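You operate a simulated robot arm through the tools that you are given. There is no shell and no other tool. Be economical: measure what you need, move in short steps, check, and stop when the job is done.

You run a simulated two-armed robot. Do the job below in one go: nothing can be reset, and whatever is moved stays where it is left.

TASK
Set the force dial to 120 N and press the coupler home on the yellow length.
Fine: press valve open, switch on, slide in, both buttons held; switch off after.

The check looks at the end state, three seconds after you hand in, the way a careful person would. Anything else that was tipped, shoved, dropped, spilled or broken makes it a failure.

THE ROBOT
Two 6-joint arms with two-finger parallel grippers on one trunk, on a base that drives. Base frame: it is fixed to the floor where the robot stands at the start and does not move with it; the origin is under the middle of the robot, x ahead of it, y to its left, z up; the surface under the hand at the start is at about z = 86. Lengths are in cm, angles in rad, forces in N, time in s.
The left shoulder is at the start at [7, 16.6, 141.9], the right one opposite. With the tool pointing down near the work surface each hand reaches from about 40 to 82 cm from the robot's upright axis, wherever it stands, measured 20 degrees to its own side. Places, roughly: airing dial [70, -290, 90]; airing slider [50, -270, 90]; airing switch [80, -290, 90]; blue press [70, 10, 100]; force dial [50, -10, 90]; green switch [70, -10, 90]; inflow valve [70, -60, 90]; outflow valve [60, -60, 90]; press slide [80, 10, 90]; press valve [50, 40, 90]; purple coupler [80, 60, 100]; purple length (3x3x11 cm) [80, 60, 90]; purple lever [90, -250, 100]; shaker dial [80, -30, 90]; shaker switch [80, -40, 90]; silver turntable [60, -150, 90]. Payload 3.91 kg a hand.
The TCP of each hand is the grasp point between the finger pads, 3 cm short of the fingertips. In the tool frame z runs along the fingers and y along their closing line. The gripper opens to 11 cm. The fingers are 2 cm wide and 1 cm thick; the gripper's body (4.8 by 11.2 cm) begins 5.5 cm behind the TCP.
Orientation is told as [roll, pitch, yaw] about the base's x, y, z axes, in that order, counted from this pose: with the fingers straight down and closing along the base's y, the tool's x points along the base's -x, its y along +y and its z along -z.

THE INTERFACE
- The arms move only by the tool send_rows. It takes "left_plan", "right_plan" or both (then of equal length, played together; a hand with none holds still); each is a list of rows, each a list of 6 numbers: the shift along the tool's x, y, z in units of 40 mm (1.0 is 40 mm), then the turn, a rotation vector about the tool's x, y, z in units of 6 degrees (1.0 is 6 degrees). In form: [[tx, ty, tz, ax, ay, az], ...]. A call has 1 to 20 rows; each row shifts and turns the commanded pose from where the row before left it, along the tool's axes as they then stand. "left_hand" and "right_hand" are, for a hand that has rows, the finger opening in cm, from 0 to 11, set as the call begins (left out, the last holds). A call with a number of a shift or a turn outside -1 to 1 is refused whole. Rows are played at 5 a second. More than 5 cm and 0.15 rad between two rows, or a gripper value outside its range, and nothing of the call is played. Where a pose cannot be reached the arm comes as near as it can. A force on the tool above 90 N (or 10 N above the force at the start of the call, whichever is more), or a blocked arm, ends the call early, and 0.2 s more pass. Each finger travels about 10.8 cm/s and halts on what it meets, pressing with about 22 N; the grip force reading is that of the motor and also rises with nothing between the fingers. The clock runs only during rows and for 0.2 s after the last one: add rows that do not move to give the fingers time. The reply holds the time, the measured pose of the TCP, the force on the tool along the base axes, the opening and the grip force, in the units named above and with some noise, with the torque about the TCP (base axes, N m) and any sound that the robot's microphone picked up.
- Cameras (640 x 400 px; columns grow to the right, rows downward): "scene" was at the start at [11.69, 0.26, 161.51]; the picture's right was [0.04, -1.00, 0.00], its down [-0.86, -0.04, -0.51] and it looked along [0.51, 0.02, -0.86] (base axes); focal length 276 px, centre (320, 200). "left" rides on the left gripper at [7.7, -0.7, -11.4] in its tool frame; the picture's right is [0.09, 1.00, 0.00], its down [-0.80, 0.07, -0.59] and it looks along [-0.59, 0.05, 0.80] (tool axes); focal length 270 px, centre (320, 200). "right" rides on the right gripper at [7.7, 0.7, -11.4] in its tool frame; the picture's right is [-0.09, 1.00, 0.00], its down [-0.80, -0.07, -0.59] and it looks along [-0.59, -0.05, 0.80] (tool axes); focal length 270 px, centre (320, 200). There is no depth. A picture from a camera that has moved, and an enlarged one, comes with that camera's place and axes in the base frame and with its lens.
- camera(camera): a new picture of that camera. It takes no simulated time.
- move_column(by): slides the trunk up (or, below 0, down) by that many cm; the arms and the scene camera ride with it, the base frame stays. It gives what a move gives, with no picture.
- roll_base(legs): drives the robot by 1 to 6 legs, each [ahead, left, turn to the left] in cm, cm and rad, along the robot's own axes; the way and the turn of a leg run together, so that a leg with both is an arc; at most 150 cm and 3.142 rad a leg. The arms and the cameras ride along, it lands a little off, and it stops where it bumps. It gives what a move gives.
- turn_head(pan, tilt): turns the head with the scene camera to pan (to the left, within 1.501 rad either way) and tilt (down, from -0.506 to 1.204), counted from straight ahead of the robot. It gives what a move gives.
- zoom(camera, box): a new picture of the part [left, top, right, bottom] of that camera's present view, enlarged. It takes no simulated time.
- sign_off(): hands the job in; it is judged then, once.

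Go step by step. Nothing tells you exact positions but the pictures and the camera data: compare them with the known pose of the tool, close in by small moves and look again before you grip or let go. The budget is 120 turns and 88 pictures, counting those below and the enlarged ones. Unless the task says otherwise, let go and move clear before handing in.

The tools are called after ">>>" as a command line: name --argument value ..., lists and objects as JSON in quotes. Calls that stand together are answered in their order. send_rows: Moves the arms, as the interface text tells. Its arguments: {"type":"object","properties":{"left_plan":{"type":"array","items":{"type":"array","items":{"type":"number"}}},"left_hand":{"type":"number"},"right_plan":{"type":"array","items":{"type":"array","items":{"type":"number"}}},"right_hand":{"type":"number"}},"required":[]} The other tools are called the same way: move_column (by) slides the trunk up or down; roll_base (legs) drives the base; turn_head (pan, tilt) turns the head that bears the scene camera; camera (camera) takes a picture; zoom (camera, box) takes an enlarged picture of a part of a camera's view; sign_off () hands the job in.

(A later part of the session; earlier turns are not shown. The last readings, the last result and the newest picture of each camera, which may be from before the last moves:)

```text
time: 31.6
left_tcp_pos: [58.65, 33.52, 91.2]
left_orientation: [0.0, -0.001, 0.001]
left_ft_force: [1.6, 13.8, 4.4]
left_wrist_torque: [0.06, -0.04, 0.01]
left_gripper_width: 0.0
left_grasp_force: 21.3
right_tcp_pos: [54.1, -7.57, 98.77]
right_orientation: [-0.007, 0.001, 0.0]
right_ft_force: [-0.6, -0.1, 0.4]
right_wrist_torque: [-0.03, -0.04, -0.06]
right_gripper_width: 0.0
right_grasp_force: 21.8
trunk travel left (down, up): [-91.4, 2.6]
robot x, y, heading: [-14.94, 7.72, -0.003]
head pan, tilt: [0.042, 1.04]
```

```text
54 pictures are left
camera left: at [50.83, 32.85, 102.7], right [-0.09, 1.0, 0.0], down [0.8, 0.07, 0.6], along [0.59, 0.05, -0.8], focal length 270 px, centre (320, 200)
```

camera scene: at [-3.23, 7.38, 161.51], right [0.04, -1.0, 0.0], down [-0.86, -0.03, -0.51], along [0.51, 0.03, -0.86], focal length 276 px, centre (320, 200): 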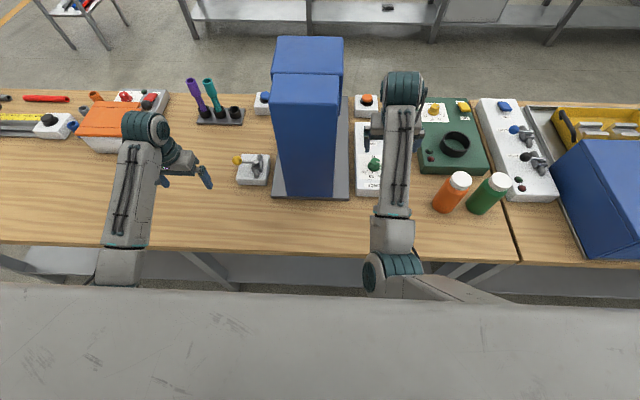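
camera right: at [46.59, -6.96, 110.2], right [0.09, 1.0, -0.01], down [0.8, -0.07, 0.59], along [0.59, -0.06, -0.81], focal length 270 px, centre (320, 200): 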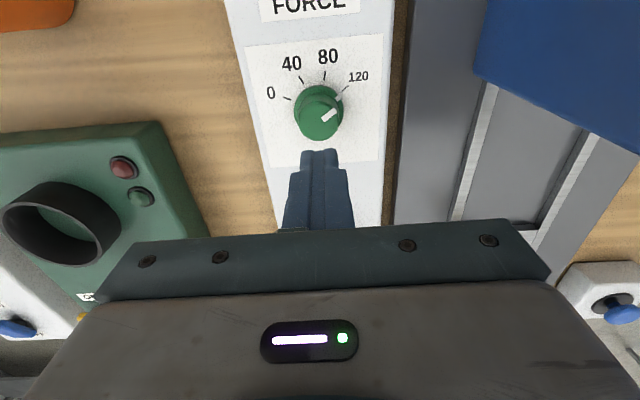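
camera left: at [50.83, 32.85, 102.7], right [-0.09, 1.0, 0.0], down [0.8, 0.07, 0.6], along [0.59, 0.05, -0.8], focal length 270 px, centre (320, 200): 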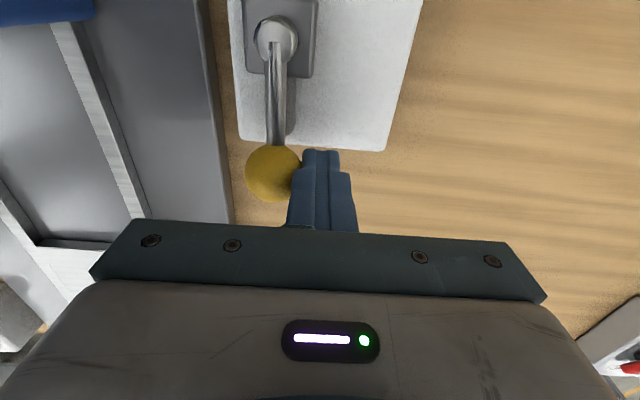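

The valve lever is in line with its pipe, against the stop. I retract the left hand, raise both, and then drive forward so the switch and the slide come into reach.

>>> send_rows --left_plan '[[0, 0.5, 0, 0, 0, 0], [0, 0, -0.8, 0, 0, 0], [0, 0, -0.8, 0, 0, 0], [0, 0, -0.8, 0, 0, 0], [0.8, 0, 0, 0, 0, 0], [0.8, 0, 0, 0, 0, 0], [0.8, 0, 0, 0, 0, 0], [0.8, 0, 0, 0, 0, 0], [0, 0, 0, 0, 0, 0]]' --right_plan '[[0, 0, -0.5, 0, 0, 0], [0, 0, 0, 0, 0, 0], [0, 0, 0, 0, 0, 0], [0, 0, 0, 0, 0, 0], [0, 0, 0, 0, 0, 0], [0, 0, 0, 0, 0, 0], [0, 0, 0, 0, 0, 0], [0, 0, 0, 0, 0, 0], [0, 0, 0, 0, 0, 0]]'

>>> turn_head --pan 0 --tilt 1.15

>>> camera --camera "scene"

```text
time: 33.6
left_tcp_pos: [45.69, 35.02, 100.75]
left_orientation: [-0.002, 0.001, 0.001]
left_ft_force: [-0.6, -0.6, 0.6]
left_wrist_torque: [0.0, 0.03, -0.01]
left_gripper_width: 0.01
left_grasp_force: 22.1
right_tcp_pos: [54.13, -7.8, 100.62]
right_orientation: [-0.006, 0.003, -0.002]
right_ft_force: [0.5, -0.1, -0.1]
right_wrist_torque: [0.02, -0.01, -0.02]
right_gripper_width: 0.0
right_grasp_force: 22.0
trunk travel left (down, up): [-91.4, 2.6]
robot x, y, heading: [-14.77, 7.66, -0.001]
head pan, tilt: [0.042, 1.04]
```

```text
time: 34.2
left_tcp_pos: [45.78, 35.06, 100.76]
left_orientation: [0.0, 0.0, -0.001]
left_ft_force: [0.2, -0.8, -0.7]
left_wrist_torque: [0.0, 0.0, 0.02]
left_gripper_width: 0.02
left_grasp_force: 22.3
right_tcp_pos: [54.18, -7.8, 100.7]
right_orientation: [-0.006, 0.003, 0.001]
right_ft_force: [-0.2, 0.3, 0.4]
right_wrist_torque: [-0.03, -0.01, -0.02]
right_gripper_width: 0.01
right_grasp_force: 21.7
trunk travel left (down, up): [-91.4, 2.6]
robot x, y, heading: [-14.84, 7.32, 0.002]
head pan, tilt: [0.0, 1.15]
```

```text
53 pictures are left
camera scene: at [-4.0, 7.82, 160.81], right [0.0, -1.0, 0.0], down [-0.91, 0.0, -0.41], along [0.41, 0.0, -0.91], focal length 276 px, centre (320, 200)
```

scene: 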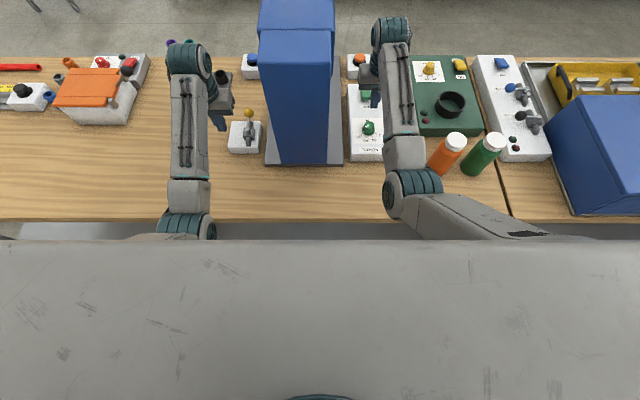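

I drive forward to about x=0 (known safe), then inspect the switch, press head and slide handle with the right camera.

>>> roll_base --legs '[[14, 0, 0]]'

>>> camera --camera "right"

>>> camera --camera "left"

```text
time: 35.6
left_tcp_pos: [59.61, 35.17, 100.83]
left_orientation: [-0.002, -0.002, -0.001]
left_ft_force: [0.7, 0.2, -0.1]
left_wrist_torque: [-0.01, -0.01, 0.02]
left_gripper_width: 0.01
left_grasp_force: 22.1
right_tcp_pos: [68.11, -7.78, 100.76]
right_orientation: [-0.007, -0.001, 0.0]
right_ft_force: [0.2, 0.1, 0.8]
right_wrist_torque: [-0.01, -0.01, 0.0]
right_gripper_width: 0.02
right_grasp_force: 22.5
trunk travel left (down, up): [-91.4, 2.6]
robot x, y, heading: [-1.02, 7.42, -0.0]
head pan, tilt: [0.0, 1.15]
```

```text
52 pictures are left
camera right: at [60.43, -6.91, 112.29], right [0.09, 1.0, -0.01], down [0.8, -0.07, 0.59], along [0.59, -0.06, -0.8], focal length 270 px, centre (320, 200)
```

right: 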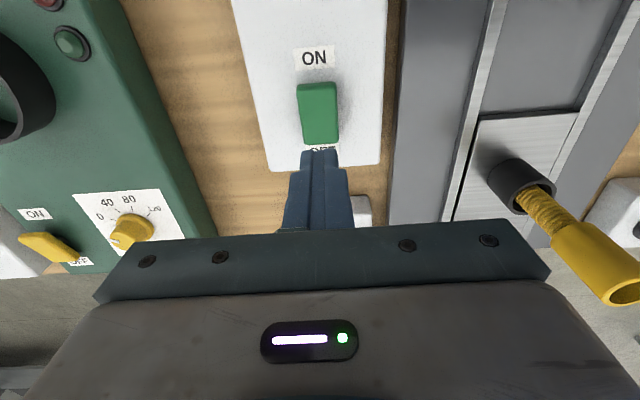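

```text
51 pictures are left
camera left: at [51.73, 34.49, 112.29], right [-0.09, 1.0, 0.0], down [0.8, 0.07, 0.6], along [0.59, 0.05, -0.8], focal length 270 px, centre (320, 200)
```

left: 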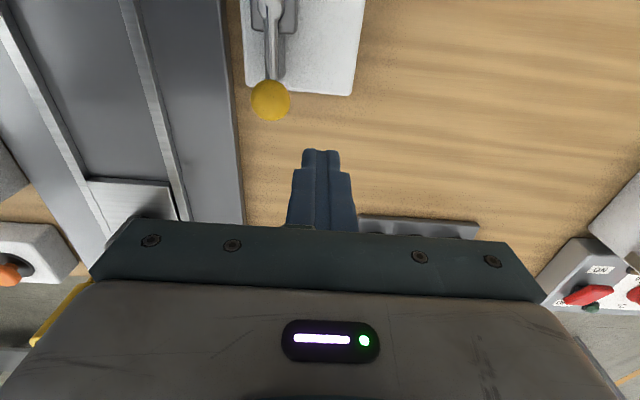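

The rocker's ON end (near me) is raised, at about (66.5, -8). I come down on it with closed fingertips.

>>> send_rows --right_plan '[[0.35, -0.05, 0, 0, 0, 0], [0, 0, 0.8, 0, 0, 0], [0, 0, 0.8, 0, 0, 0], [0, 0, 0.2, 0, 0, 0], [0, 0, 0.1, 0, 0, 0], [0, 0, 0, 0, 0, 0]]'

>>> camera --camera "right"

```text
time: 37.0
left_tcp_pos: [59.76, 35.16, 100.71]
left_orientation: [-0.001, 0.001, 0.0]
left_ft_force: [-0.7, 0.9, 0.2]
left_wrist_torque: [-0.03, 0.01, 0.01]
left_gripper_width: 0.0
left_grasp_force: 21.9
right_tcp_pos: [66.86, -8.06, 93.03]
right_orientation: [-0.006, 0.004, -0.001]
right_ft_force: [0.0, 0.2, -0.4]
right_wrist_torque: [-0.01, 0.02, 0.0]
right_gripper_width: 0.01
right_grasp_force: 21.9
trunk travel left (down, up): [-91.4, 2.6]
robot x, y, heading: [-1.12, 7.95, 0.004]
head pan, tilt: [0.0, 1.15]
```

```text
50 pictures are left
camera right: at [59.31, -7.17, 104.53], right [0.09, 1.0, -0.01], down [0.8, -0.07, 0.59], along [0.59, -0.06, -0.81], focal length 270 px, centre (320, 200)
```

right: 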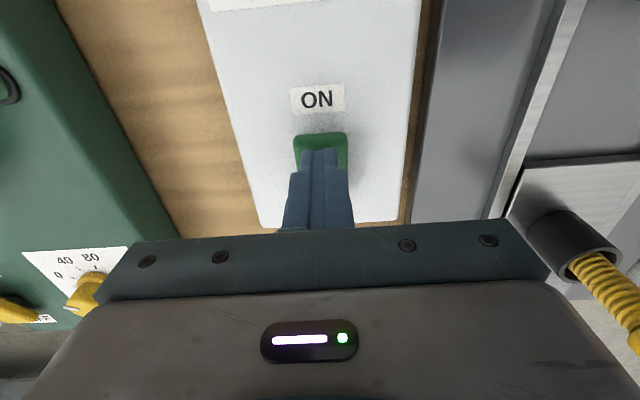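

>>> send_rows --right_plan '[[0, 0, 0.15, 0, 0, 0], [0, 0, 0.15, 0, 0, 0], [0, 0, 0.1, 0, 0, 0], [0, 0, 0, 0, 0, 0]]'

```text
time: 38.0
left_tcp_pos: [59.5, 35.24, 100.89]
left_orientation: [-0.002, -0.004, 0.001]
left_ft_force: [0.5, 0.0, 0.3]
left_wrist_torque: [0.05, -0.04, 0.0]
left_gripper_width: 0.01
left_grasp_force: 21.7
right_tcp_pos: [66.64, -8.04, 91.77]
right_orientation: [-0.007, -0.003, 0.0]
right_ft_force: [-4.1, -0.7, 18.2]
right_wrist_torque: [-0.01, -0.06, 0.06]
right_gripper_width: 0.0
right_grasp_force: 21.7
trunk travel left (down, up): [-91.4, 2.6]
robot x, y, heading: [-0.65, 7.91, 0.006]
head pan, tilt: [0.0, 1.15]
```

>>> send_rows --right_plan '[[0, 0, 0.1, 0, 0, 0], [0, 0, 0.1, 0, 0, 0], [0, 0, 0, 0, 0, 0]]'

>>> zoom --camera "right" --box '[220, 60, 420, 240]'

```text
time: 38.8
left_tcp_pos: [59.05, 35.18, 101.23]
left_orientation: [-0.001, -0.008, 0.0]
left_ft_force: [0.3, 0.4, -0.1]
left_wrist_torque: [0.0, -0.05, -0.01]
left_gripper_width: 0.0
left_grasp_force: 21.5
right_tcp_pos: [66.6, -8.0, 91.84]
right_orientation: [-0.006, -0.017, -0.002]
right_ft_force: [-0.4, -6.5, 56.3]
right_wrist_torque: [-0.26, -0.58, 0.38]
right_gripper_width: 0.02
right_grasp_force: 22.1
trunk travel left (down, up): [-91.4, 2.6]
robot x, y, heading: [-1.25, 7.86, 0.007]
head pan, tilt: [0.0, 1.15]
```

```text
2.22 times, centred on (320, 150) of right
camera zoom: at [58.78, -7.13, 103.18], right [0.09, 1.0, -0.01], down [0.79, -0.07, 0.61], along [0.61, -0.06, -0.79], focal length 601 px, centre (320, 311)
```

zoom: 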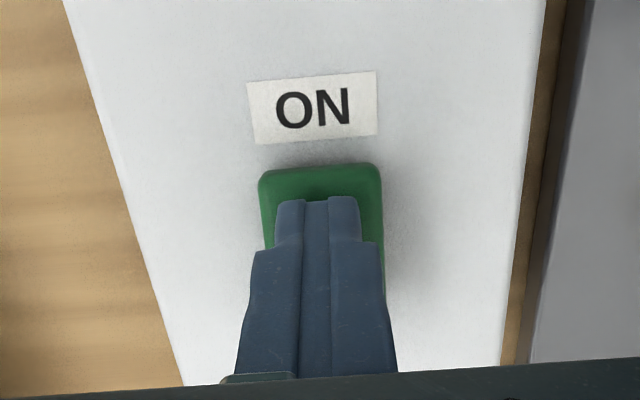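

>>> send_rows --right_plan '[[0, 0, -0.8, 0, 0, 0], [0.5, 0, -0.8, 0, 0, 0], [0.5, 0, -0.3, 0, 0, 0], [0, 0, 0, 0, 0, 0]]'

>>> zoom --camera "right" --box '[220, 60, 420, 240]'

```text
time: 39.8
left_tcp_pos: [59.9, 35.05, 100.58]
left_orientation: [0.001, 0.002, 0.0]
left_ft_force: [0.3, 0.4, -0.3]
left_wrist_torque: [0.02, -0.01, 0.01]
left_gripper_width: 0.0
left_grasp_force: 22.0
right_tcp_pos: [62.95, -8.01, 98.18]
right_orientation: [-0.005, 0.005, -0.001]
right_ft_force: [0.0, -0.1, 0.3]
right_wrist_torque: [-0.01, 0.03, 0.01]
right_gripper_width: 0.0
right_grasp_force: 22.1
trunk travel left (down, up): [-91.4, 2.6]
robot x, y, heading: [-1.06, 7.5, 0.006]
head pan, tilt: [0.0, 1.15]
```

```text
2.22 times, centred on (320, 150) of right
camera zoom: at [55.47, -7.13, 109.62], right [0.09, 1.0, -0.01], down [0.8, -0.07, 0.59], along [0.59, -0.06, -0.81], focal length 601 px, centre (320, 311)
```

zoom: 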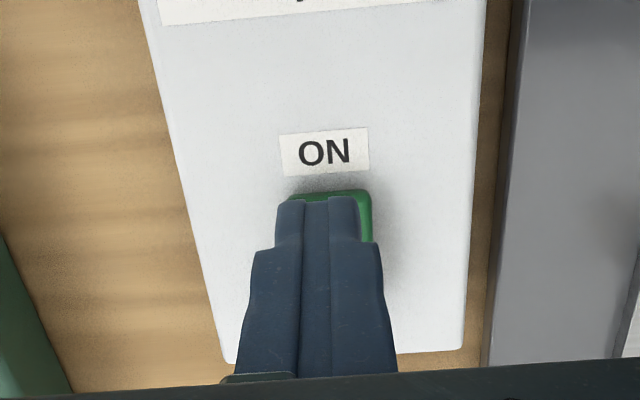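

>>> send_rows --right_plan '[[0, 0, 0, 0, 0, 0], [0, 0, 0, 0, 0, 0], [0, 0, 0, 0, 0, 0]]' --right_hand 8

>>> zoom --camera "right" --box '[220, 60, 420, 240]'

```text
time: 40.6
left_tcp_pos: [59.71, 34.95, 100.69]
left_orientation: [-0.002, -0.001, 0.0]
left_ft_force: [0.2, 0.7, -0.3]
left_wrist_torque: [0.03, 0.01, -0.01]
left_gripper_width: 0.03
left_grasp_force: 21.9
right_tcp_pos: [62.82, -7.89, 98.29]
right_orientation: [-0.003, 0.002, -0.002]
right_ft_force: [-0.5, -0.1, 0.8]
right_wrist_torque: [-0.02, -0.01, 0.0]
right_gripper_width: 7.99
right_grasp_force: 0.0
trunk travel left (down, up): [-91.4, 2.6]
robot x, y, heading: [-1.0, 8.03, 0.002]
head pan, tilt: [0.0, 1.15]
```

```text
2.22 times, centred on (320, 150) of right
camera zoom: at [55.25, -7.11, 109.78], right [0.09, 1.0, -0.01], down [0.8, -0.07, 0.59], along [0.59, -0.06, -0.81], focal length 601 px, centre (320, 311)
```

zoom: 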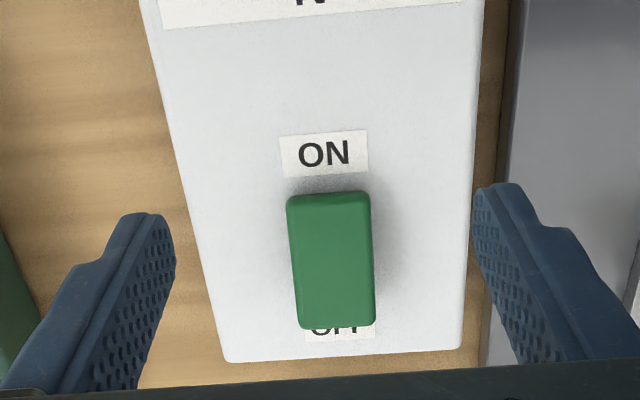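

The rocker now lies on ON (OFF end raised). Next I turn the right hand so its camera looks toward the press slide.

>>> send_rows --right_plan '[[0, 0, -0.9, 0, 0, 0], [-0.5, -0.6, -0.9, 0, 0, 0], [-0.5, -0.6, 0, 0, 0, 0], [-0.5, -0.6, 0, 0, 0, -1], [0, 0, 0, 0, 0, -1], [0, 0, 0, 0, 0, -1], [0, 0, 0, 0, 0, -1], [0, 0, 0, 0, 0, -1], [0, 0, 0, 0, 0, -1], [0, 0, 0, 0, 0, -1], [0, 0, 0, 0, 0, -1], [0, 0, 0, 0, 0, -1], [0, 0, 0, 0, 0, -1], [0, 0, 0, 0, 0, 0]]'

>>> camera --camera "right"

```text
time: 43.6
left_tcp_pos: [59.66, 35.07, 100.7]
left_orientation: [0.001, 0.002, 0.001]
left_ft_force: [-0.1, -0.6, -0.1]
left_wrist_torque: [0.03, 0.01, -0.04]
left_gripper_width: 0.0
left_grasp_force: 22.3
right_tcp_pos: [69.24, -15.07, 104.88]
right_orientation: [-0.001, 0.006, 1.049]
right_ft_force: [0.4, -0.5, -0.7]
right_wrist_torque: [-0.01, 0.0, 0.01]
right_gripper_width: 8.02
right_grasp_force: 0.1
right hand out of reach, approached as far as the arm can: row 2
trunk travel left (down, up): [-91.4, 2.6]
robot x, y, heading: [-1.02, 7.91, 0.005]
head pan, tilt: [0.0, 1.15]
```

```text
46 pictures are left
camera right: at [64.99, -21.21, 116.49], right [-0.82, 0.57, 0.0], down [0.46, 0.66, 0.59], along [0.34, 0.48, -0.81], focal length 270 px, centre (320, 200)
```

right: 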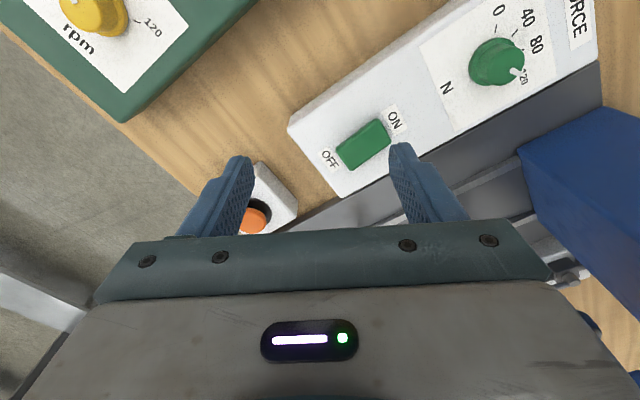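

The gripper hides the slide from here. I turn back and pitch the hand up a bit so the camera looks farther ahead past its side.

>>> send_rows --right_plan '[[0, 0, 0, 0, 0, 1], [0, 0, 0, 0, 0, 1], [0, 0, 0, 0, 0, 1], [0, 0, 0, 0, 0, 1], [0, 0, 0, 0, 0, 1], [0, 0, 0, 0, 0, 1], [0, 0, 0, 0, 0, 1], [0, 0, 0, 0, 0, 1], [0, 0, 0, 0, 0, 1], [0, 0, 0, 0, 0, 1], [0, 0, 0, 0, -1, 0], [0, 0, 0, 0, -1, 0], [0, 0, 0, 0, -1, 0], [0, 0, 0, 0, -1, 0], [0, 0, 0, 0, 0, 0]]'

>>> camera --camera "right"

```text
time: 46.8
left_tcp_pos: [59.76, 34.97, 100.71]
left_orientation: [-0.002, -0.001, 0.0]
left_ft_force: [0.8, 0.9, -0.6]
left_wrist_torque: [0.01, -0.03, -0.02]
left_gripper_width: 0.0
left_grasp_force: 22.1
right_tcp_pos: [69.31, -14.99, 104.97]
right_orientation: [-0.007, -0.416, 0.001]
right_ft_force: [-0.3, 0.1, 1.1]
right_wrist_torque: [0.01, -0.02, 0.03]
right_gripper_width: 8.01
right_grasp_force: 0.1
trunk travel left (down, up): [-91.4, 2.6]
robot x, y, heading: [-1.15, 7.87, 0.0]
head pan, tilt: [0.0, 1.15]
```

```text
45 pictures are left
camera right: at [57.69, -14.23, 112.36], right [0.08, 1.0, 0.03], down [0.49, -0.07, 0.87], along [0.87, -0.06, -0.49], focal length 270 px, centre (320, 200)
```

right: 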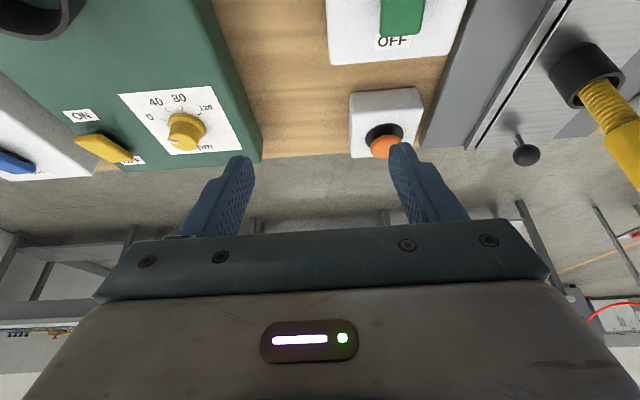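

Now I see it: the slide has a knob on a stem at its far end, about (86.8, 10.4, 91); pulling it toward me drives the slide in. I need more reach, so I drive carefully a little further forward.

>>> roll_base --legs '[[5, 0, 0]]'

>>> zoom --camera "right" --box '[400, 0, 640, 180]'

>>> camera --camera "scene"

```text
time: 47.8
left_tcp_pos: [64.18, 35.07, 100.39]
left_orientation: [0.001, 0.005, -0.004]
left_ft_force: [0.2, 0.0, 0.1]
left_wrist_torque: [0.0, 0.06, -0.01]
left_gripper_width: 0.04
left_grasp_force: 22.0
right_tcp_pos: [73.73, -15.21, 104.72]
right_orientation: [-0.008, -0.412, -0.001]
right_ft_force: [0.4, 0.4, -0.3]
right_wrist_torque: [0.0, 0.05, 0.01]
right_gripper_width: 8.01
right_grasp_force: 0.0
trunk travel left (down, up): [-91.4, 2.6]
robot x, y, heading: [2.98, 7.92, 0.003]
head pan, tilt: [0.0, 1.15]
stopped in leg 1: the robot was blocked; the commanded pose is now the measured one
```

```text
2.22 times, centred on (520, 90) of right
camera zoom: at [62.19, -14.32, 112.1], right [0.08, 1.0, 0.03], down [0.5, -0.07, 0.87], along [0.86, -0.06, -0.5], focal length 601 px, centre (-124, 444)
```

zoom: 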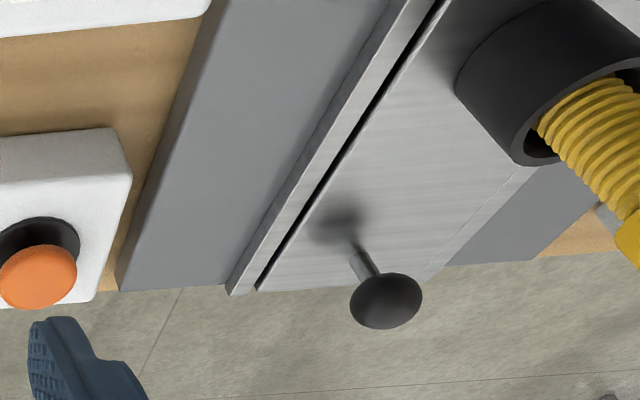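

```text
43 pictures are left
camera scene: at [14.76, 7.84, 160.75], right [0.0, -1.0, 0.0], down [-0.91, 0.0, -0.4], along [0.4, 0.0, -0.91], focal length 276 px, centre (320, 200)
```

scene: 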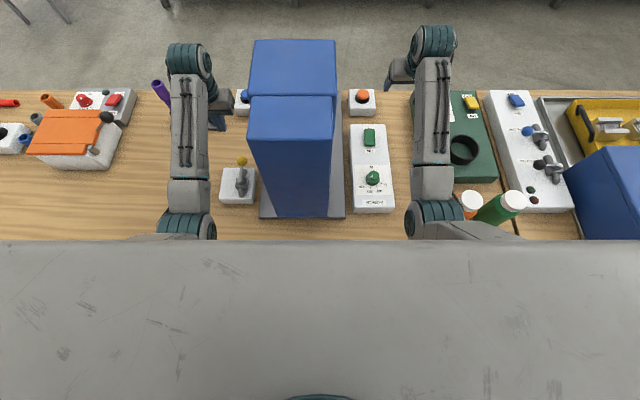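

The robot is against the bench at x=3, all looks undisturbed. To reach behind the knob I'll lower the trunk, so first I raise both hands by the same amount.

>>> send_rows --right_plan '[[-0.404, 0, -0.915, 0, 0, 0], [-0.404, 0, -0.915, 0, 0, 0], [-0.404, 0, -0.915, 0, 0, 0], [-0.404, 0, -0.915, 0, 0, 0], [-0.404, 0, -0.915, 0, 0, 0], [0, 0, 0, 0, 0, 0]]' --left_plan '[[0, 0, -1, 0, 0, 0], [0, 0, -1, 0, 0, 0], [0, 0, -1, 0, 0, 0], [0, 0, -1, 0, 0, 0], [0, 0, -1, 0, 0, 0], [0, 0, 0, 0, 0, 0]]' --right_hand 0

>>> move_column --by -22

>>> camera --camera "right"

>>> camera --camera "scene"

```text
time: 49.2
left_tcp_pos: [73.4, 36.28, 108.31]
left_orientation: [-0.001, -0.002, -0.004]
left_ft_force: [-1.0, 0.3, 0.2]
left_wrist_torque: [0.01, 0.0, -0.03]
left_gripper_width: 0.0
left_grasp_force: 21.6
left hand out of reach, approached as far as the arm can: row 1, 2, 3, 4, 5
right_tcp_pos: [74.43, -15.05, 124.05]
right_orientation: [-0.008, -0.417, 0.0]
right_ft_force: [0.1, 1.1, -0.4]
right_wrist_torque: [-0.01, -0.01, -0.04]
right_gripper_width: 0.0
right_grasp_force: 22.3
right hand out of reach, approached as far as the arm can: row 5
trunk travel left (down, up): [-91.4, 2.6]
robot x, y, heading: [3.15, 7.71, -0.008]
head pan, tilt: [0.0, 1.15]
```

```text
time: 51.6
left_tcp_pos: [73.42, 36.21, 86.41]
left_orientation: [-0.001, -0.003, -0.002]
left_ft_force: [-0.4, -0.4, 0.0]
left_wrist_torque: [0.01, 0.04, 0.01]
left_gripper_width: 0.0
left_grasp_force: 21.7
right_tcp_pos: [74.34, -15.08, 102.18]
right_orientation: [-0.006, -0.419, -0.001]
right_ft_force: [-0.4, 0.2, 0.2]
right_wrist_torque: [0.0, -0.01, 0.0]
right_gripper_width: 0.0
right_grasp_force: 21.6
trunk travel left (down, up): [-69.4, 24.6]
robot x, y, heading: [3.47, 8.0, -0.007]
head pan, tilt: [0.0, 1.15]
```

```text
42 pictures are left
camera right: at [62.7, -14.19, 109.47], right [0.08, 1.0, 0.03], down [0.49, -0.07, 0.87], along [0.87, -0.06, -0.49], focal length 270 px, centre (320, 200)
```

right: 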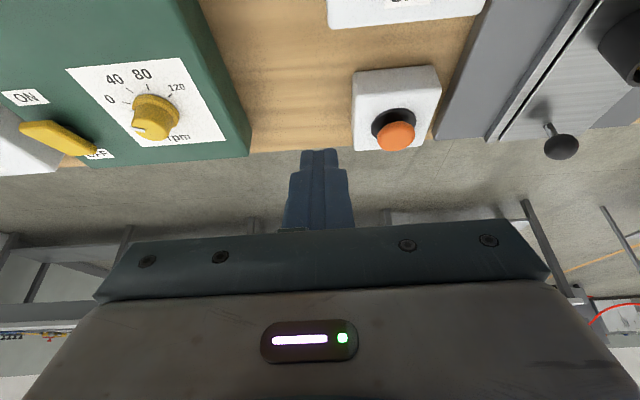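

```text
41 pictures are left
camera scene: at [14.05, 7.85, 138.82], right [0.0, -1.0, 0.0], down [-0.91, 0.0, -0.41], along [0.41, 0.0, -0.91], focal length 276 px, centre (320, 200)
```

scene: 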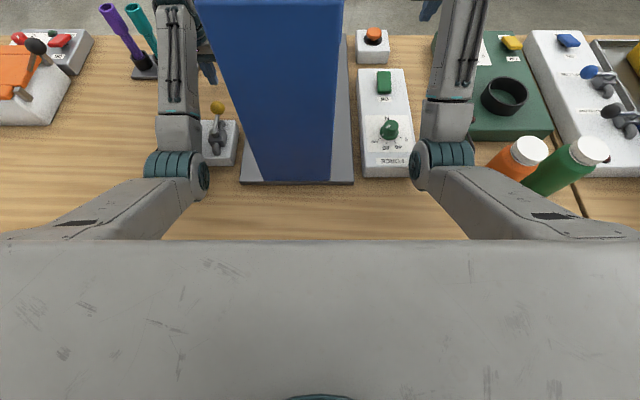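

The left hand did not rise as far as I ordered and is now low. I check it at once.

>>> camera --camera "left"

```text
40 pictures are left
camera left: at [65.55, 35.61, 97.85], right [-0.09, 1.0, 0.0], down [0.8, 0.07, 0.6], along [0.59, 0.05, -0.8], focal length 270 px, centre (320, 200)
```

left: 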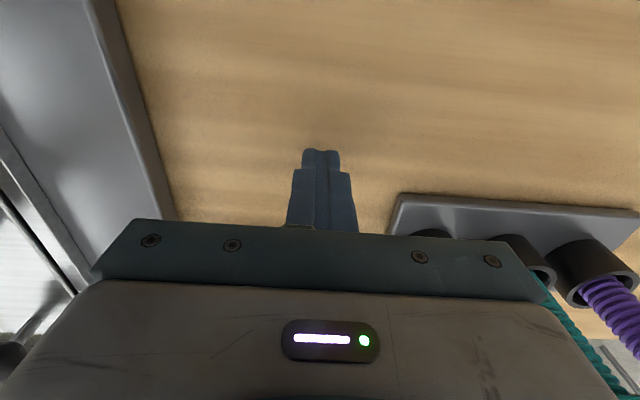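

The left hand is free (no force) but low next to the coupler rack; I pull it straight back and up.

>>> send_rows --left_plan '[[0.5, 0, 0, 0, 0, 0], [0.5, 0, 0, 0, 0, 0], [0, 0, -0.8, 0, 0, 0], [0, 0, -0.8, 0, 0, 0], [0.6, 0, -0.8, 0, 0, 0], [0.6, 0, -0.8, 0, 0, 0], [0, 0, 0, 0, 0, 0]]'

>>> camera --camera "left"

```text
time: 53.2
left_tcp_pos: [75.18, 37.23, 88.46]
left_orientation: [-0.001, -0.002, 0.0]
left_ft_force: [0.3, 0.2, 0.0]
left_wrist_torque: [-0.02, 0.01, 0.03]
left_gripper_width: 0.02
left_grasp_force: 21.9
left hand out of reach, approached as far as the arm can: row 1, 2, 3, 4, 5, 6
right_tcp_pos: [74.29, -15.09, 102.1]
right_orientation: [-0.008, -0.42, -0.001]
right_ft_force: [0.1, -0.6, 1.1]
right_wrist_torque: [0.02, 0.0, -0.04]
right_gripper_width: 0.01
right_grasp_force: 21.6
trunk travel left (down, up): [-69.4, 24.6]
robot x, y, heading: [3.22, 7.84, 0.001]
head pan, tilt: [0.0, 1.15]
```

```text
39 pictures are left
camera left: at [67.32, 36.68, 99.98], right [-0.09, 1.0, 0.0], down [0.8, 0.07, 0.6], along [0.59, 0.05, -0.8], focal length 270 px, centre (320, 200)
```

left: 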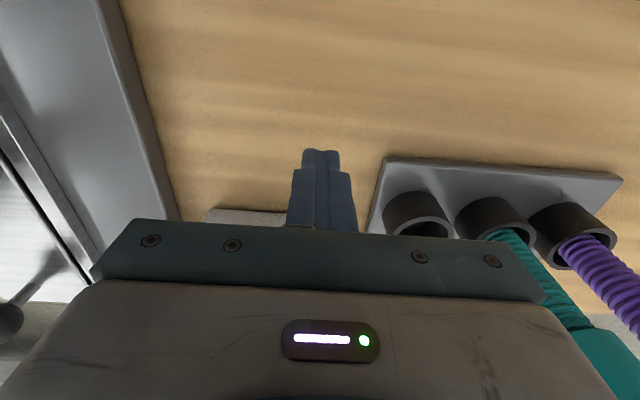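

The left arm's commanded pose lies inside its unreachable inner zone. The simplest safe fix is to raise the trunk again and then bring the left command back to a reachable pose.

>>> move_column --by 22

>>> send_rows --left_plan '[[-0.6, 0, 0.8, 0, 0, 0], [-0.6, 0, 0.8, 0, 0, 0], [0, 0, 0.8, 0, 0, 0], [0, 0, 0.8, 0, 0, 0], [0, 0, 0.8, 0, 0, 0], [0, 0, 0.8, 0, 0, 0], [0, 0, 0.8, 0, 0, 0], [0, 0, 0, 0, 0, 0]]'

```text
time: 55.5
left_tcp_pos: [75.32, 37.33, 110.49]
left_orientation: [0.001, -0.002, -0.002]
left_ft_force: [1.2, 0.3, -0.1]
left_wrist_torque: [-0.03, 0.03, -0.02]
left_gripper_width: 0.0
left_grasp_force: 21.7
right_tcp_pos: [74.33, -14.97, 123.96]
right_orientation: [-0.007, -0.419, 0.0]
right_ft_force: [-0.4, -0.8, -0.2]
right_wrist_torque: [0.02, -0.01, -0.02]
right_gripper_width: 0.0
right_grasp_force: 21.7
trunk travel left (down, up): [-91.4, 2.6]
robot x, y, heading: [3.44, 8.02, 0.001]
head pan, tilt: [0.0, 1.15]
```

```text
time: 57.3
left_tcp_pos: [79.29, 37.1, 89.53]
left_orientation: [0.0, -0.004, 0.0]
left_ft_force: [-0.6, 0.5, -0.3]
left_wrist_torque: [0.0, -0.01, -0.01]
left_gripper_width: 0.01
left_grasp_force: 22.0
left hand out of reach, approached as far as the arm can: row 7
right_tcp_pos: [74.33, -14.98, 123.98]
right_orientation: [-0.008, -0.42, 0.0]
right_ft_force: [-0.2, 0.3, 0.0]
right_wrist_torque: [0.02, 0.01, 0.0]
right_gripper_width: 0.02
right_grasp_force: 22.0
trunk travel left (down, up): [-91.4, 2.6]
robot x, y, heading: [2.91, 7.8, -0.003]
head pan, tilt: [0.0, 1.15]
```

The command had followed the arm, so this lowered it too far; no contact though. I raise it 10 cm and look.

>>> send_rows --left_plan '[[0, 0, -0.9, 0, 0, 0], [0, 0, -0.9, 0, 0, 0], [0, 0, -0.7, 0, 0, 0], [0, 0, 0, 0, 0, 0]]'

>>> camera --camera "left"

```text
time: 58.3
left_tcp_pos: [79.4, 37.38, 99.59]
left_orientation: [-0.003, -0.001, -0.002]
left_ft_force: [0.1, -0.2, 0.6]
left_wrist_torque: [0.0, -0.05, 0.03]
left_gripper_width: 0.0
left_grasp_force: 21.8
right_tcp_pos: [74.36, -14.96, 124.14]
right_orientation: [-0.008, -0.419, 0.0]
right_ft_force: [0.0, -0.7, 0.8]
right_wrist_torque: [-0.02, 0.0, -0.02]
right_gripper_width: 0.02
right_grasp_force: 21.8
trunk travel left (down, up): [-91.4, 2.6]
robot x, y, heading: [3.32, 7.56, -0.004]
head pan, tilt: [0.0, 1.15]
```

```text
38 pictures are left
camera left: at [71.44, 36.63, 111.04], right [-0.09, 1.0, 0.0], down [0.8, 0.07, 0.6], along [0.59, 0.05, -0.8], focal length 270 px, centre (320, 200)
```

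left: 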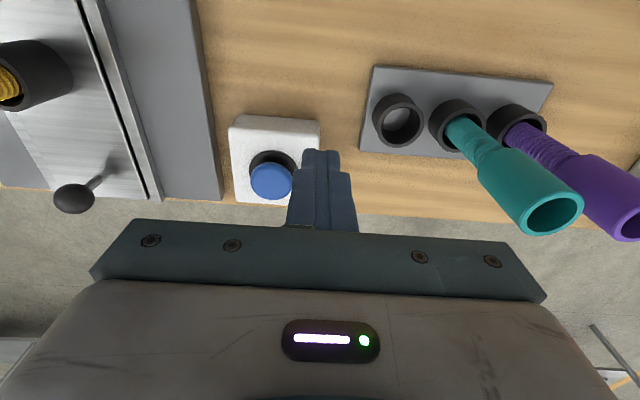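

Now I have a two-view fix: knob at about (89.6, 12.8, 89), blue button (86.4, 32.9), orange (86.4, -6.7), slide socket (78.5, 12.8). The left hand, tilted 45° forward and to the right, can hook behind the knob; I raise it, lower the trunk moderately.

>>> send_rows --left_plan '[[0, 0, -0.9, 0, 0, 0], [0, 0, -0.9, 0, 0, 0], [0, 0, -0.9, 0, 0, 0], [0, 0, 0, 0, 0, 0]]'

>>> move_column --by -16

```text
time: 59.3
left_tcp_pos: [79.13, 37.23, 110.42]
left_orientation: [-0.001, -0.004, -0.002]
left_ft_force: [0.1, 0.5, 0.0]
left_wrist_torque: [0.01, -0.01, 0.02]
left_gripper_width: 0.0
left_grasp_force: 22.5
right_tcp_pos: [74.27, -15.05, 124.0]
right_orientation: [-0.005, -0.419, 0.001]
right_ft_force: [-0.3, 0.0, 0.6]
right_wrist_torque: [0.0, -0.03, 0.0]
right_gripper_width: 0.01
right_grasp_force: 22.6
trunk travel left (down, up): [-91.4, 2.6]
robot x, y, heading: [3.03, 8.1, -0.003]
head pan, tilt: [0.0, 1.15]
```

```text
time: 61.1
left_tcp_pos: [79.13, 37.28, 94.4]
left_orientation: [-0.001, 0.0, -0.001]
left_ft_force: [0.3, 0.4, 0.1]
left_wrist_torque: [-0.02, -0.04, 0.02]
left_gripper_width: 0.0
left_grasp_force: 21.9
right_tcp_pos: [74.34, -15.06, 108.09]
right_orientation: [-0.007, -0.421, 0.0]
right_ft_force: [-0.3, -0.1, -0.5]
right_wrist_torque: [0.0, 0.01, 0.0]
right_gripper_width: 0.02
right_grasp_force: 22.0
trunk travel left (down, up): [-75.4, 18.6]
robot x, y, heading: [3.42, 8.11, -0.003]
head pan, tilt: [0.0, 1.15]
```

Left hand first shifts right (away from the rack) and up, then tilts.

>>> send_rows --left_plan '[[-0.25, -0.75, -0.35, 0, 0, 0], [-0.25, -0.75, -0.35, 0, 0, 0], [-0.25, -0.75, -0.35, 0, 0, 0], [0, 0, 0, 0.663, -0.663, 0], [0, 0, 0, 0.663, -0.663, 0], [0, 0, 0, 0.663, -0.663, 0], [0, 0, 0, 0.663, -0.663, 0], [0, 0, 0, 0.663, -0.663, 0], [0, 0, 0, 0.663, -0.663, 0], [0, 0, 0, 0.663, -0.663, 0], [0, 0, 0, 0.663, -0.663, 0], [0, 0, 0, 0, 0, 0]]'

>>> camera --camera "left"

>>> camera --camera "right"

```text
time: 63.7
left_tcp_pos: [82.07, 28.16, 98.52]
left_orientation: [-0.619, -0.526, 0.171]
left_ft_force: [0.1, -0.1, -0.1]
left_wrist_torque: [0.02, 0.01, 0.0]
left_gripper_width: 0.0
left_grasp_force: 22.2
right_tcp_pos: [74.28, -14.94, 108.01]
right_orientation: [-0.006, -0.419, 0.0]
right_ft_force: [0.3, 0.5, -0.8]
right_wrist_torque: [-0.05, -0.04, -0.01]
right_gripper_width: 0.0
right_grasp_force: 22.4
trunk travel left (down, up): [-75.4, 18.6]
robot x, y, heading: [3.11, 7.78, -0.006]
head pan, tilt: [0.0, 1.15]
```

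```text
37 pictures are left
camera left: at [69.59, 32.33, 103.1], right [0.07, 0.84, -0.54], down [0.4, 0.48, 0.79], along [0.92, -0.27, -0.29], focal length 270 px, centre (320, 200)
```

left: 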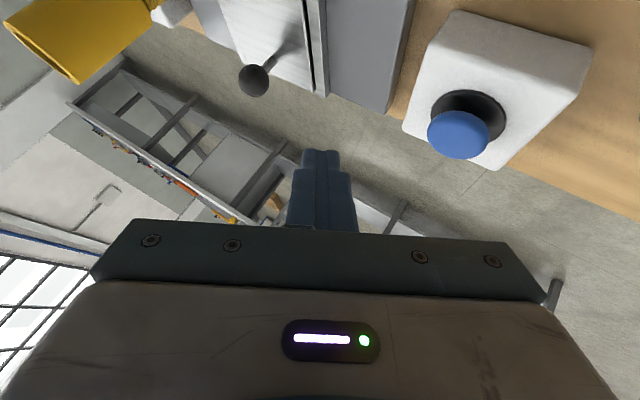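

```text
36 pictures are left
camera right: at [62.73, -14.22, 115.44], right [0.08, 1.0, 0.03], down [0.49, -0.07, 0.87], along [0.87, -0.06, -0.49], focal length 270 px, centre (320, 200)
```

right: 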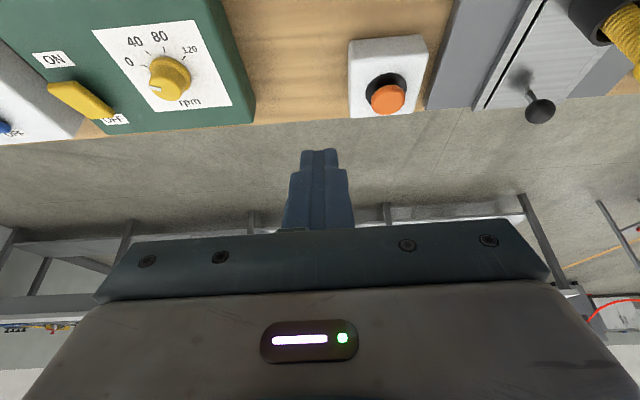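

Both cameras agree: knob at (89.85, 13.2, 88.9). I bring the left fingertips to a point just above and beyond it.

>>> send_rows --left_plan '[[-0.228, -0.39, 0.8, 0, 0, 0], [-0.228, -0.39, 0.8, 0, 0, 0], [-0.228, -0.39, 0.8, 0, 0, 0], [-0.228, -0.39, 0.8, 0, 0, 0], [0, 0, 0, 0, 0, 0]]'

>>> camera --camera "left"

>>> zoom --camera "right" --box '[440, 0, 640, 200]'

```text
time: 64.9
left_tcp_pos: [90.74, 16.92, 94.28]
left_orientation: [-0.618, -0.528, 0.17]
left_ft_force: [-0.7, 0.1, 0.5]
left_wrist_torque: [-0.01, 0.01, 0.01]
left_gripper_width: 0.0
left_grasp_force: 22.0
right_tcp_pos: [74.24, -14.94, 108.03]
right_orientation: [-0.006, -0.418, 0.0]
right_ft_force: [-0.2, -0.8, -0.1]
right_wrist_torque: [0.01, 0.01, -0.03]
right_gripper_width: 0.01
right_grasp_force: 22.2
trunk travel left (down, up): [-75.4, 18.6]
robot x, y, heading: [3.05, 7.96, -0.004]
head pan, tilt: [0.0, 1.15]
```

```text
35 pictures are left
camera left: at [78.2, 21.16, 98.95], right [0.07, 0.84, -0.54], down [0.39, 0.48, 0.79], along [0.92, -0.27, -0.29], focal length 270 px, centre (320, 200)
```

left: 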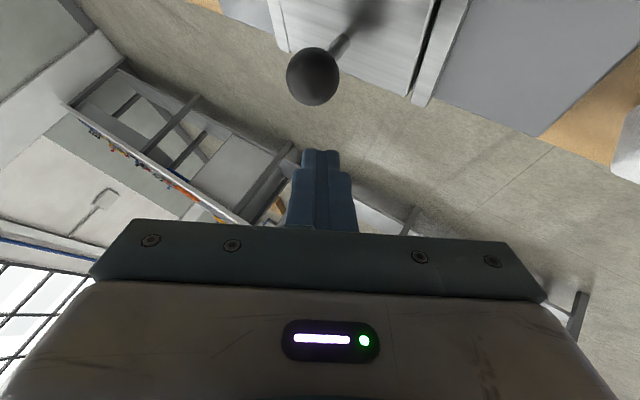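

```text
2.00 times, centred on (540, 100) of right
camera zoom: at [62.68, -14.12, 115.49], right [0.08, 1.0, 0.03], down [0.49, -0.07, 0.87], along [0.87, -0.06, -0.49], focal length 541 px, centre (-120, 400)
```

zoom: 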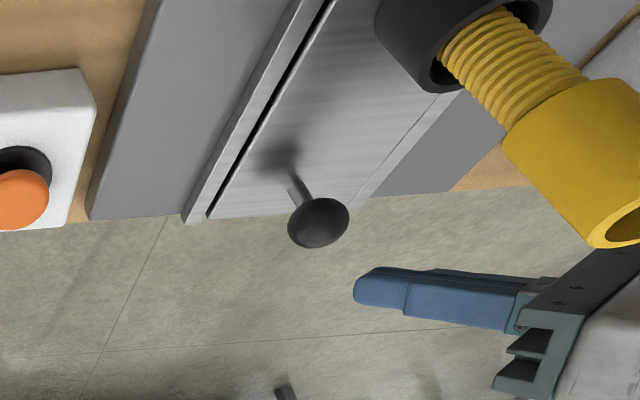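

>>> send_rows --left_plan '[[0, 0, 0.6, 0, 0, 0], [0, 0, 0.6, 0, 0, 0], [0, 0, 0, 0, 0, 0]]'

>>> zoom --camera "right" --box '[440, 0, 640, 200]'

>>> camera --camera "left"

```text
time: 65.7
left_tcp_pos: [93.14, 14.67, 91.09]
left_orientation: [-0.619, -0.527, 0.17]
left_ft_force: [-0.1, 0.5, -0.2]
left_wrist_torque: [-0.01, -0.03, -0.02]
left_gripper_width: 0.0
left_grasp_force: 22.3
right_tcp_pos: [74.29, -15.05, 108.14]
right_orientation: [-0.007, -0.42, -0.001]
right_ft_force: [-0.1, 0.5, 0.4]
right_wrist_torque: [-0.01, 0.02, 0.01]
right_gripper_width: 0.0
right_grasp_force: 21.8
trunk travel left (down, up): [-75.4, 18.6]
robot x, y, heading: [2.88, 8.11, 0.002]
head pan, tilt: [0.0, 1.15]
```

```text
2.00 times, centred on (540, 100) of right
camera zoom: at [62.68, -14.15, 115.48], right [0.08, 1.0, 0.03], down [0.49, -0.07, 0.87], along [0.87, -0.06, -0.49], focal length 541 px, centre (-120, 400)
```

zoom: 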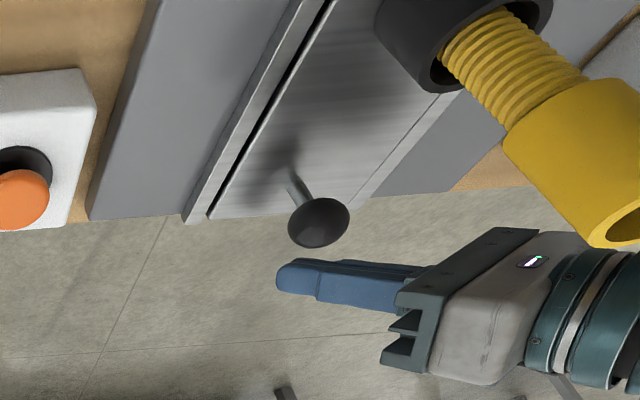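

```text
32 pictures are left
camera left: at [80.55, 18.79, 95.65], right [0.07, 0.84, -0.54], down [0.39, 0.48, 0.79], along [0.92, -0.27, -0.29], focal length 270 px, centre (320, 200)
```

left: 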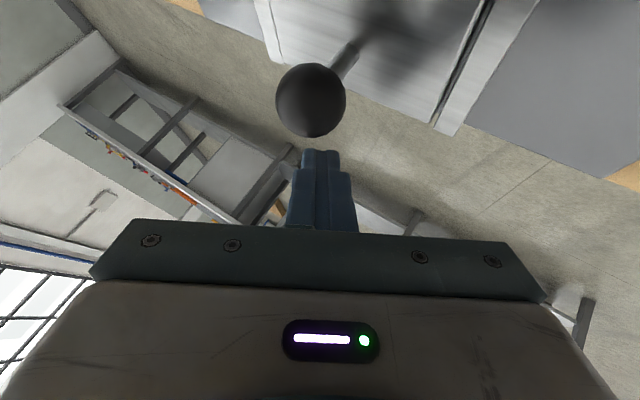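

The fingers lie just beyond the knob. I pull straight toward me (-x) in small rows, watching the force.

>>> send_rows --left_plan '[[0.342, -0.058, -0.2, 0, 0, 0], [0.342, -0.058, -0.2, 0, 0, 0], [0.342, -0.058, -0.2, 0, 0, 0], [0, 0, 0, 0, 0, 0]]'

>>> camera --camera "right"

```text
time: 66.7
left_tcp_pos: [88.13, 14.62, 90.94]
left_orientation: [-0.616, -0.526, 0.169]
left_ft_force: [-0.2, 1.1, -1.3]
left_wrist_torque: [-0.01, -0.01, 0.0]
left_gripper_width: 0.0
left_grasp_force: 21.7
right_tcp_pos: [74.33, -15.07, 107.98]
right_orientation: [-0.008, -0.419, 0.0]
right_ft_force: [-0.7, 0.5, -0.1]
right_wrist_torque: [0.0, -0.02, 0.02]
right_gripper_width: 0.01
right_grasp_force: 21.9
trunk travel left (down, up): [-75.4, 18.6]
robot x, y, heading: [3.0, 7.7, -0.004]
head pan, tilt: [0.0, 1.15]
```

```text
31 pictures are left
camera right: at [62.74, -14.19, 115.43], right [0.08, 1.0, 0.03], down [0.49, -0.07, 0.87], along [0.87, -0.06, -0.49], focal length 270 px, centre (320, 200)
```

right: 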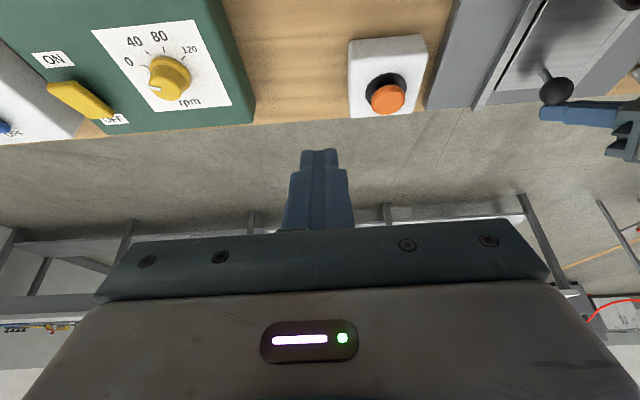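

The slide follows easily. I continue.

>>> send_rows --left_plan '[[0.342, -0.058, -0.2, 0, 0, 0], [0.342, -0.058, -0.2, 0, 0, 0], [0.342, -0.058, -0.2, 0, 0, 0], [0.342, -0.058, -0.2, 0, 0, 0], [0, 0, 0, 0, 0, 0]]'

>>> camera --camera "right"

>>> camera --camera "left"

```text
time: 67.9
left_tcp_pos: [81.78, 14.61, 90.91]
left_orientation: [-0.617, -0.526, 0.168]
left_ft_force: [1.1, 0.1, -0.3]
left_wrist_torque: [-0.03, 0.02, -0.01]
left_gripper_width: 0.01
left_grasp_force: 21.8
right_tcp_pos: [74.31, -15.12, 107.98]
right_orientation: [-0.005, -0.421, 0.001]
right_ft_force: [0.1, 0.6, 0.0]
right_wrist_torque: [-0.02, -0.04, 0.03]
right_gripper_width: 0.0
right_grasp_force: 22.5
trunk travel left (down, up): [-75.4, 18.6]
robot x, y, heading: [3.1, 7.73, -0.004]
head pan, tilt: [0.0, 1.15]
```

```text
30 pictures are left
camera right: at [62.75, -14.21, 115.42], right [0.08, 1.0, 0.03], down [0.49, -0.07, 0.87], along [0.87, -0.06, -0.49], focal length 270 px, centre (320, 200)
```

right: 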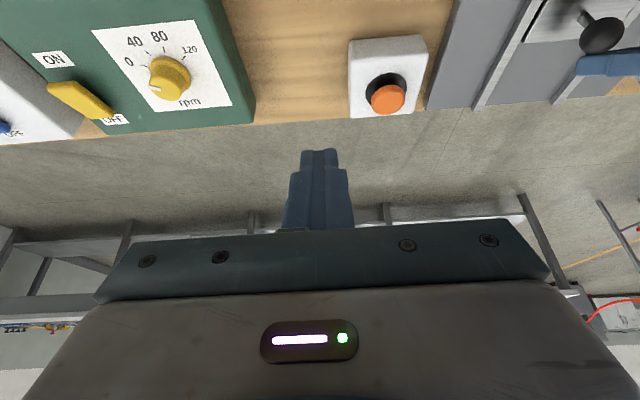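

```text
29 pictures are left
camera left: at [69.34, 18.73, 95.53], right [0.07, 0.84, -0.54], down [0.4, 0.47, 0.79], along [0.92, -0.27, -0.3], focal length 270 px, centre (320, 200)
```

left: 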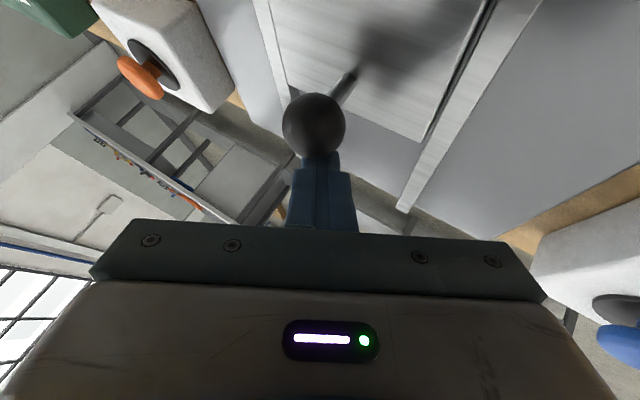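

The knob is now at about x=79.9; it must come to roughly 71.4 so the coupler sits under the ram. To keep wrist and forearm clear of the press head I unhook, shift the robot 5 cm left and swing the hand to point sideways.

>>> send_rows --left_plan '[[-0.32, 0.055, 0.19, 0, 0, 0], [0, 0, -0.75, 0, 0, 0], [0, 0, -0.75, 0, 0, 0], [0, 0, 0, 0, 0, 0]]'

>>> roll_base --legs '[[0, 5, 0]]'

>>> send_rows --left_plan '[[0, 0, 0, 0.625, 0.625, 0.884], [0, 0, 0, 0.625, 0.625, 0.884], [0, 0, 0, 0.625, 0.625, 0.884], [0, 0, 0, 0.625, 0.625, 0.884], [0, 0, 0, 0.625, 0.625, 0.884], [0, 0, 0, 0.625, 0.625, 0.884], [0, 0, 0, 0, 0, 0]]'

>>> camera --camera "left"

>>> camera --camera "right"

```text
time: 68.9
left_tcp_pos: [80.44, 17.61, 95.25]
left_orientation: [-0.614, -0.527, 0.17]
left_ft_force: [0.2, 0.1, -0.3]
left_wrist_torque: [0.01, 0.01, -0.02]
left_gripper_width: 0.0
left_grasp_force: 21.8
right_tcp_pos: [74.43, -14.97, 108.05]
right_orientation: [-0.006, -0.418, 0.001]
right_ft_force: [0.2, -0.2, 0.4]
right_wrist_torque: [-0.01, -0.02, -0.02]
right_gripper_width: 0.0
right_grasp_force: 21.9
trunk travel left (down, up): [-75.4, 18.6]
robot x, y, heading: [3.14, 7.82, -0.002]
head pan, tilt: [0.0, 1.15]
```

```text
time: 69.8
left_tcp_pos: [80.42, 22.18, 95.34]
left_orientation: [-0.614, -0.526, 0.165]
left_ft_force: [-0.9, -0.6, 0.0]
left_wrist_torque: [0.03, -0.02, 0.05]
left_gripper_width: 0.01
left_grasp_force: 22.2
right_tcp_pos: [74.28, -10.62, 107.93]
right_orientation: [-0.003, -0.42, -0.005]
right_ft_force: [-0.1, -0.4, -0.1]
right_wrist_torque: [0.05, 0.01, 0.02]
right_gripper_width: 0.04
right_grasp_force: 22.3
trunk travel left (down, up): [-75.4, 18.6]
robot x, y, heading: [2.95, 12.82, -0.001]
head pan, tilt: [0.0, 1.15]
```

```text
time: 71.4
left_tcp_pos: [80.52, 22.44, 95.2]
left_orientation: [-0.615, -0.526, -0.619]
left_ft_force: [-0.2, -0.4, 0.3]
left_wrist_torque: [-0.02, 0.0, 0.02]
left_gripper_width: 0.0
left_grasp_force: 21.8
right_tcp_pos: [74.24, -10.25, 108.06]
right_orientation: [-0.007, -0.42, -0.003]
right_ft_force: [0.1, 0.4, -0.6]
right_wrist_torque: [0.02, 0.02, -0.01]
right_gripper_width: 0.0
right_grasp_force: 21.7
trunk travel left (down, up): [-75.4, 18.6]
robot x, y, heading: [3.05, 12.53, 0.001]
head pan, tilt: [0.0, 1.15]
```

```text
28 pictures are left
camera left: at [74.4, 34.09, 99.84], right [0.65, 0.54, -0.54], down [0.61, 0.05, 0.79], along [0.45, -0.84, -0.3], focal length 270 px, centre (320, 200)
```

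left: 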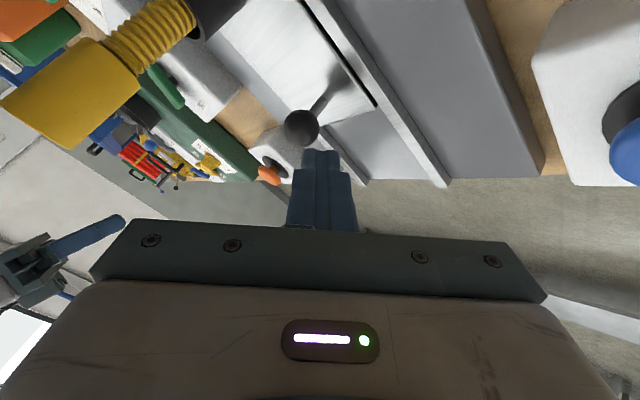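

```text
27 pictures are left
camera right: at [62.68, -9.4, 115.45], right [0.08, 1.0, 0.03], down [0.49, -0.07, 0.87], along [0.87, -0.06, -0.49], focal length 270 px, centre (320, 200)
```

right: 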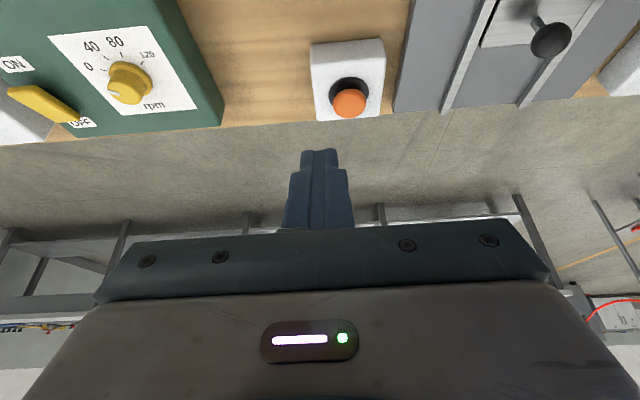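

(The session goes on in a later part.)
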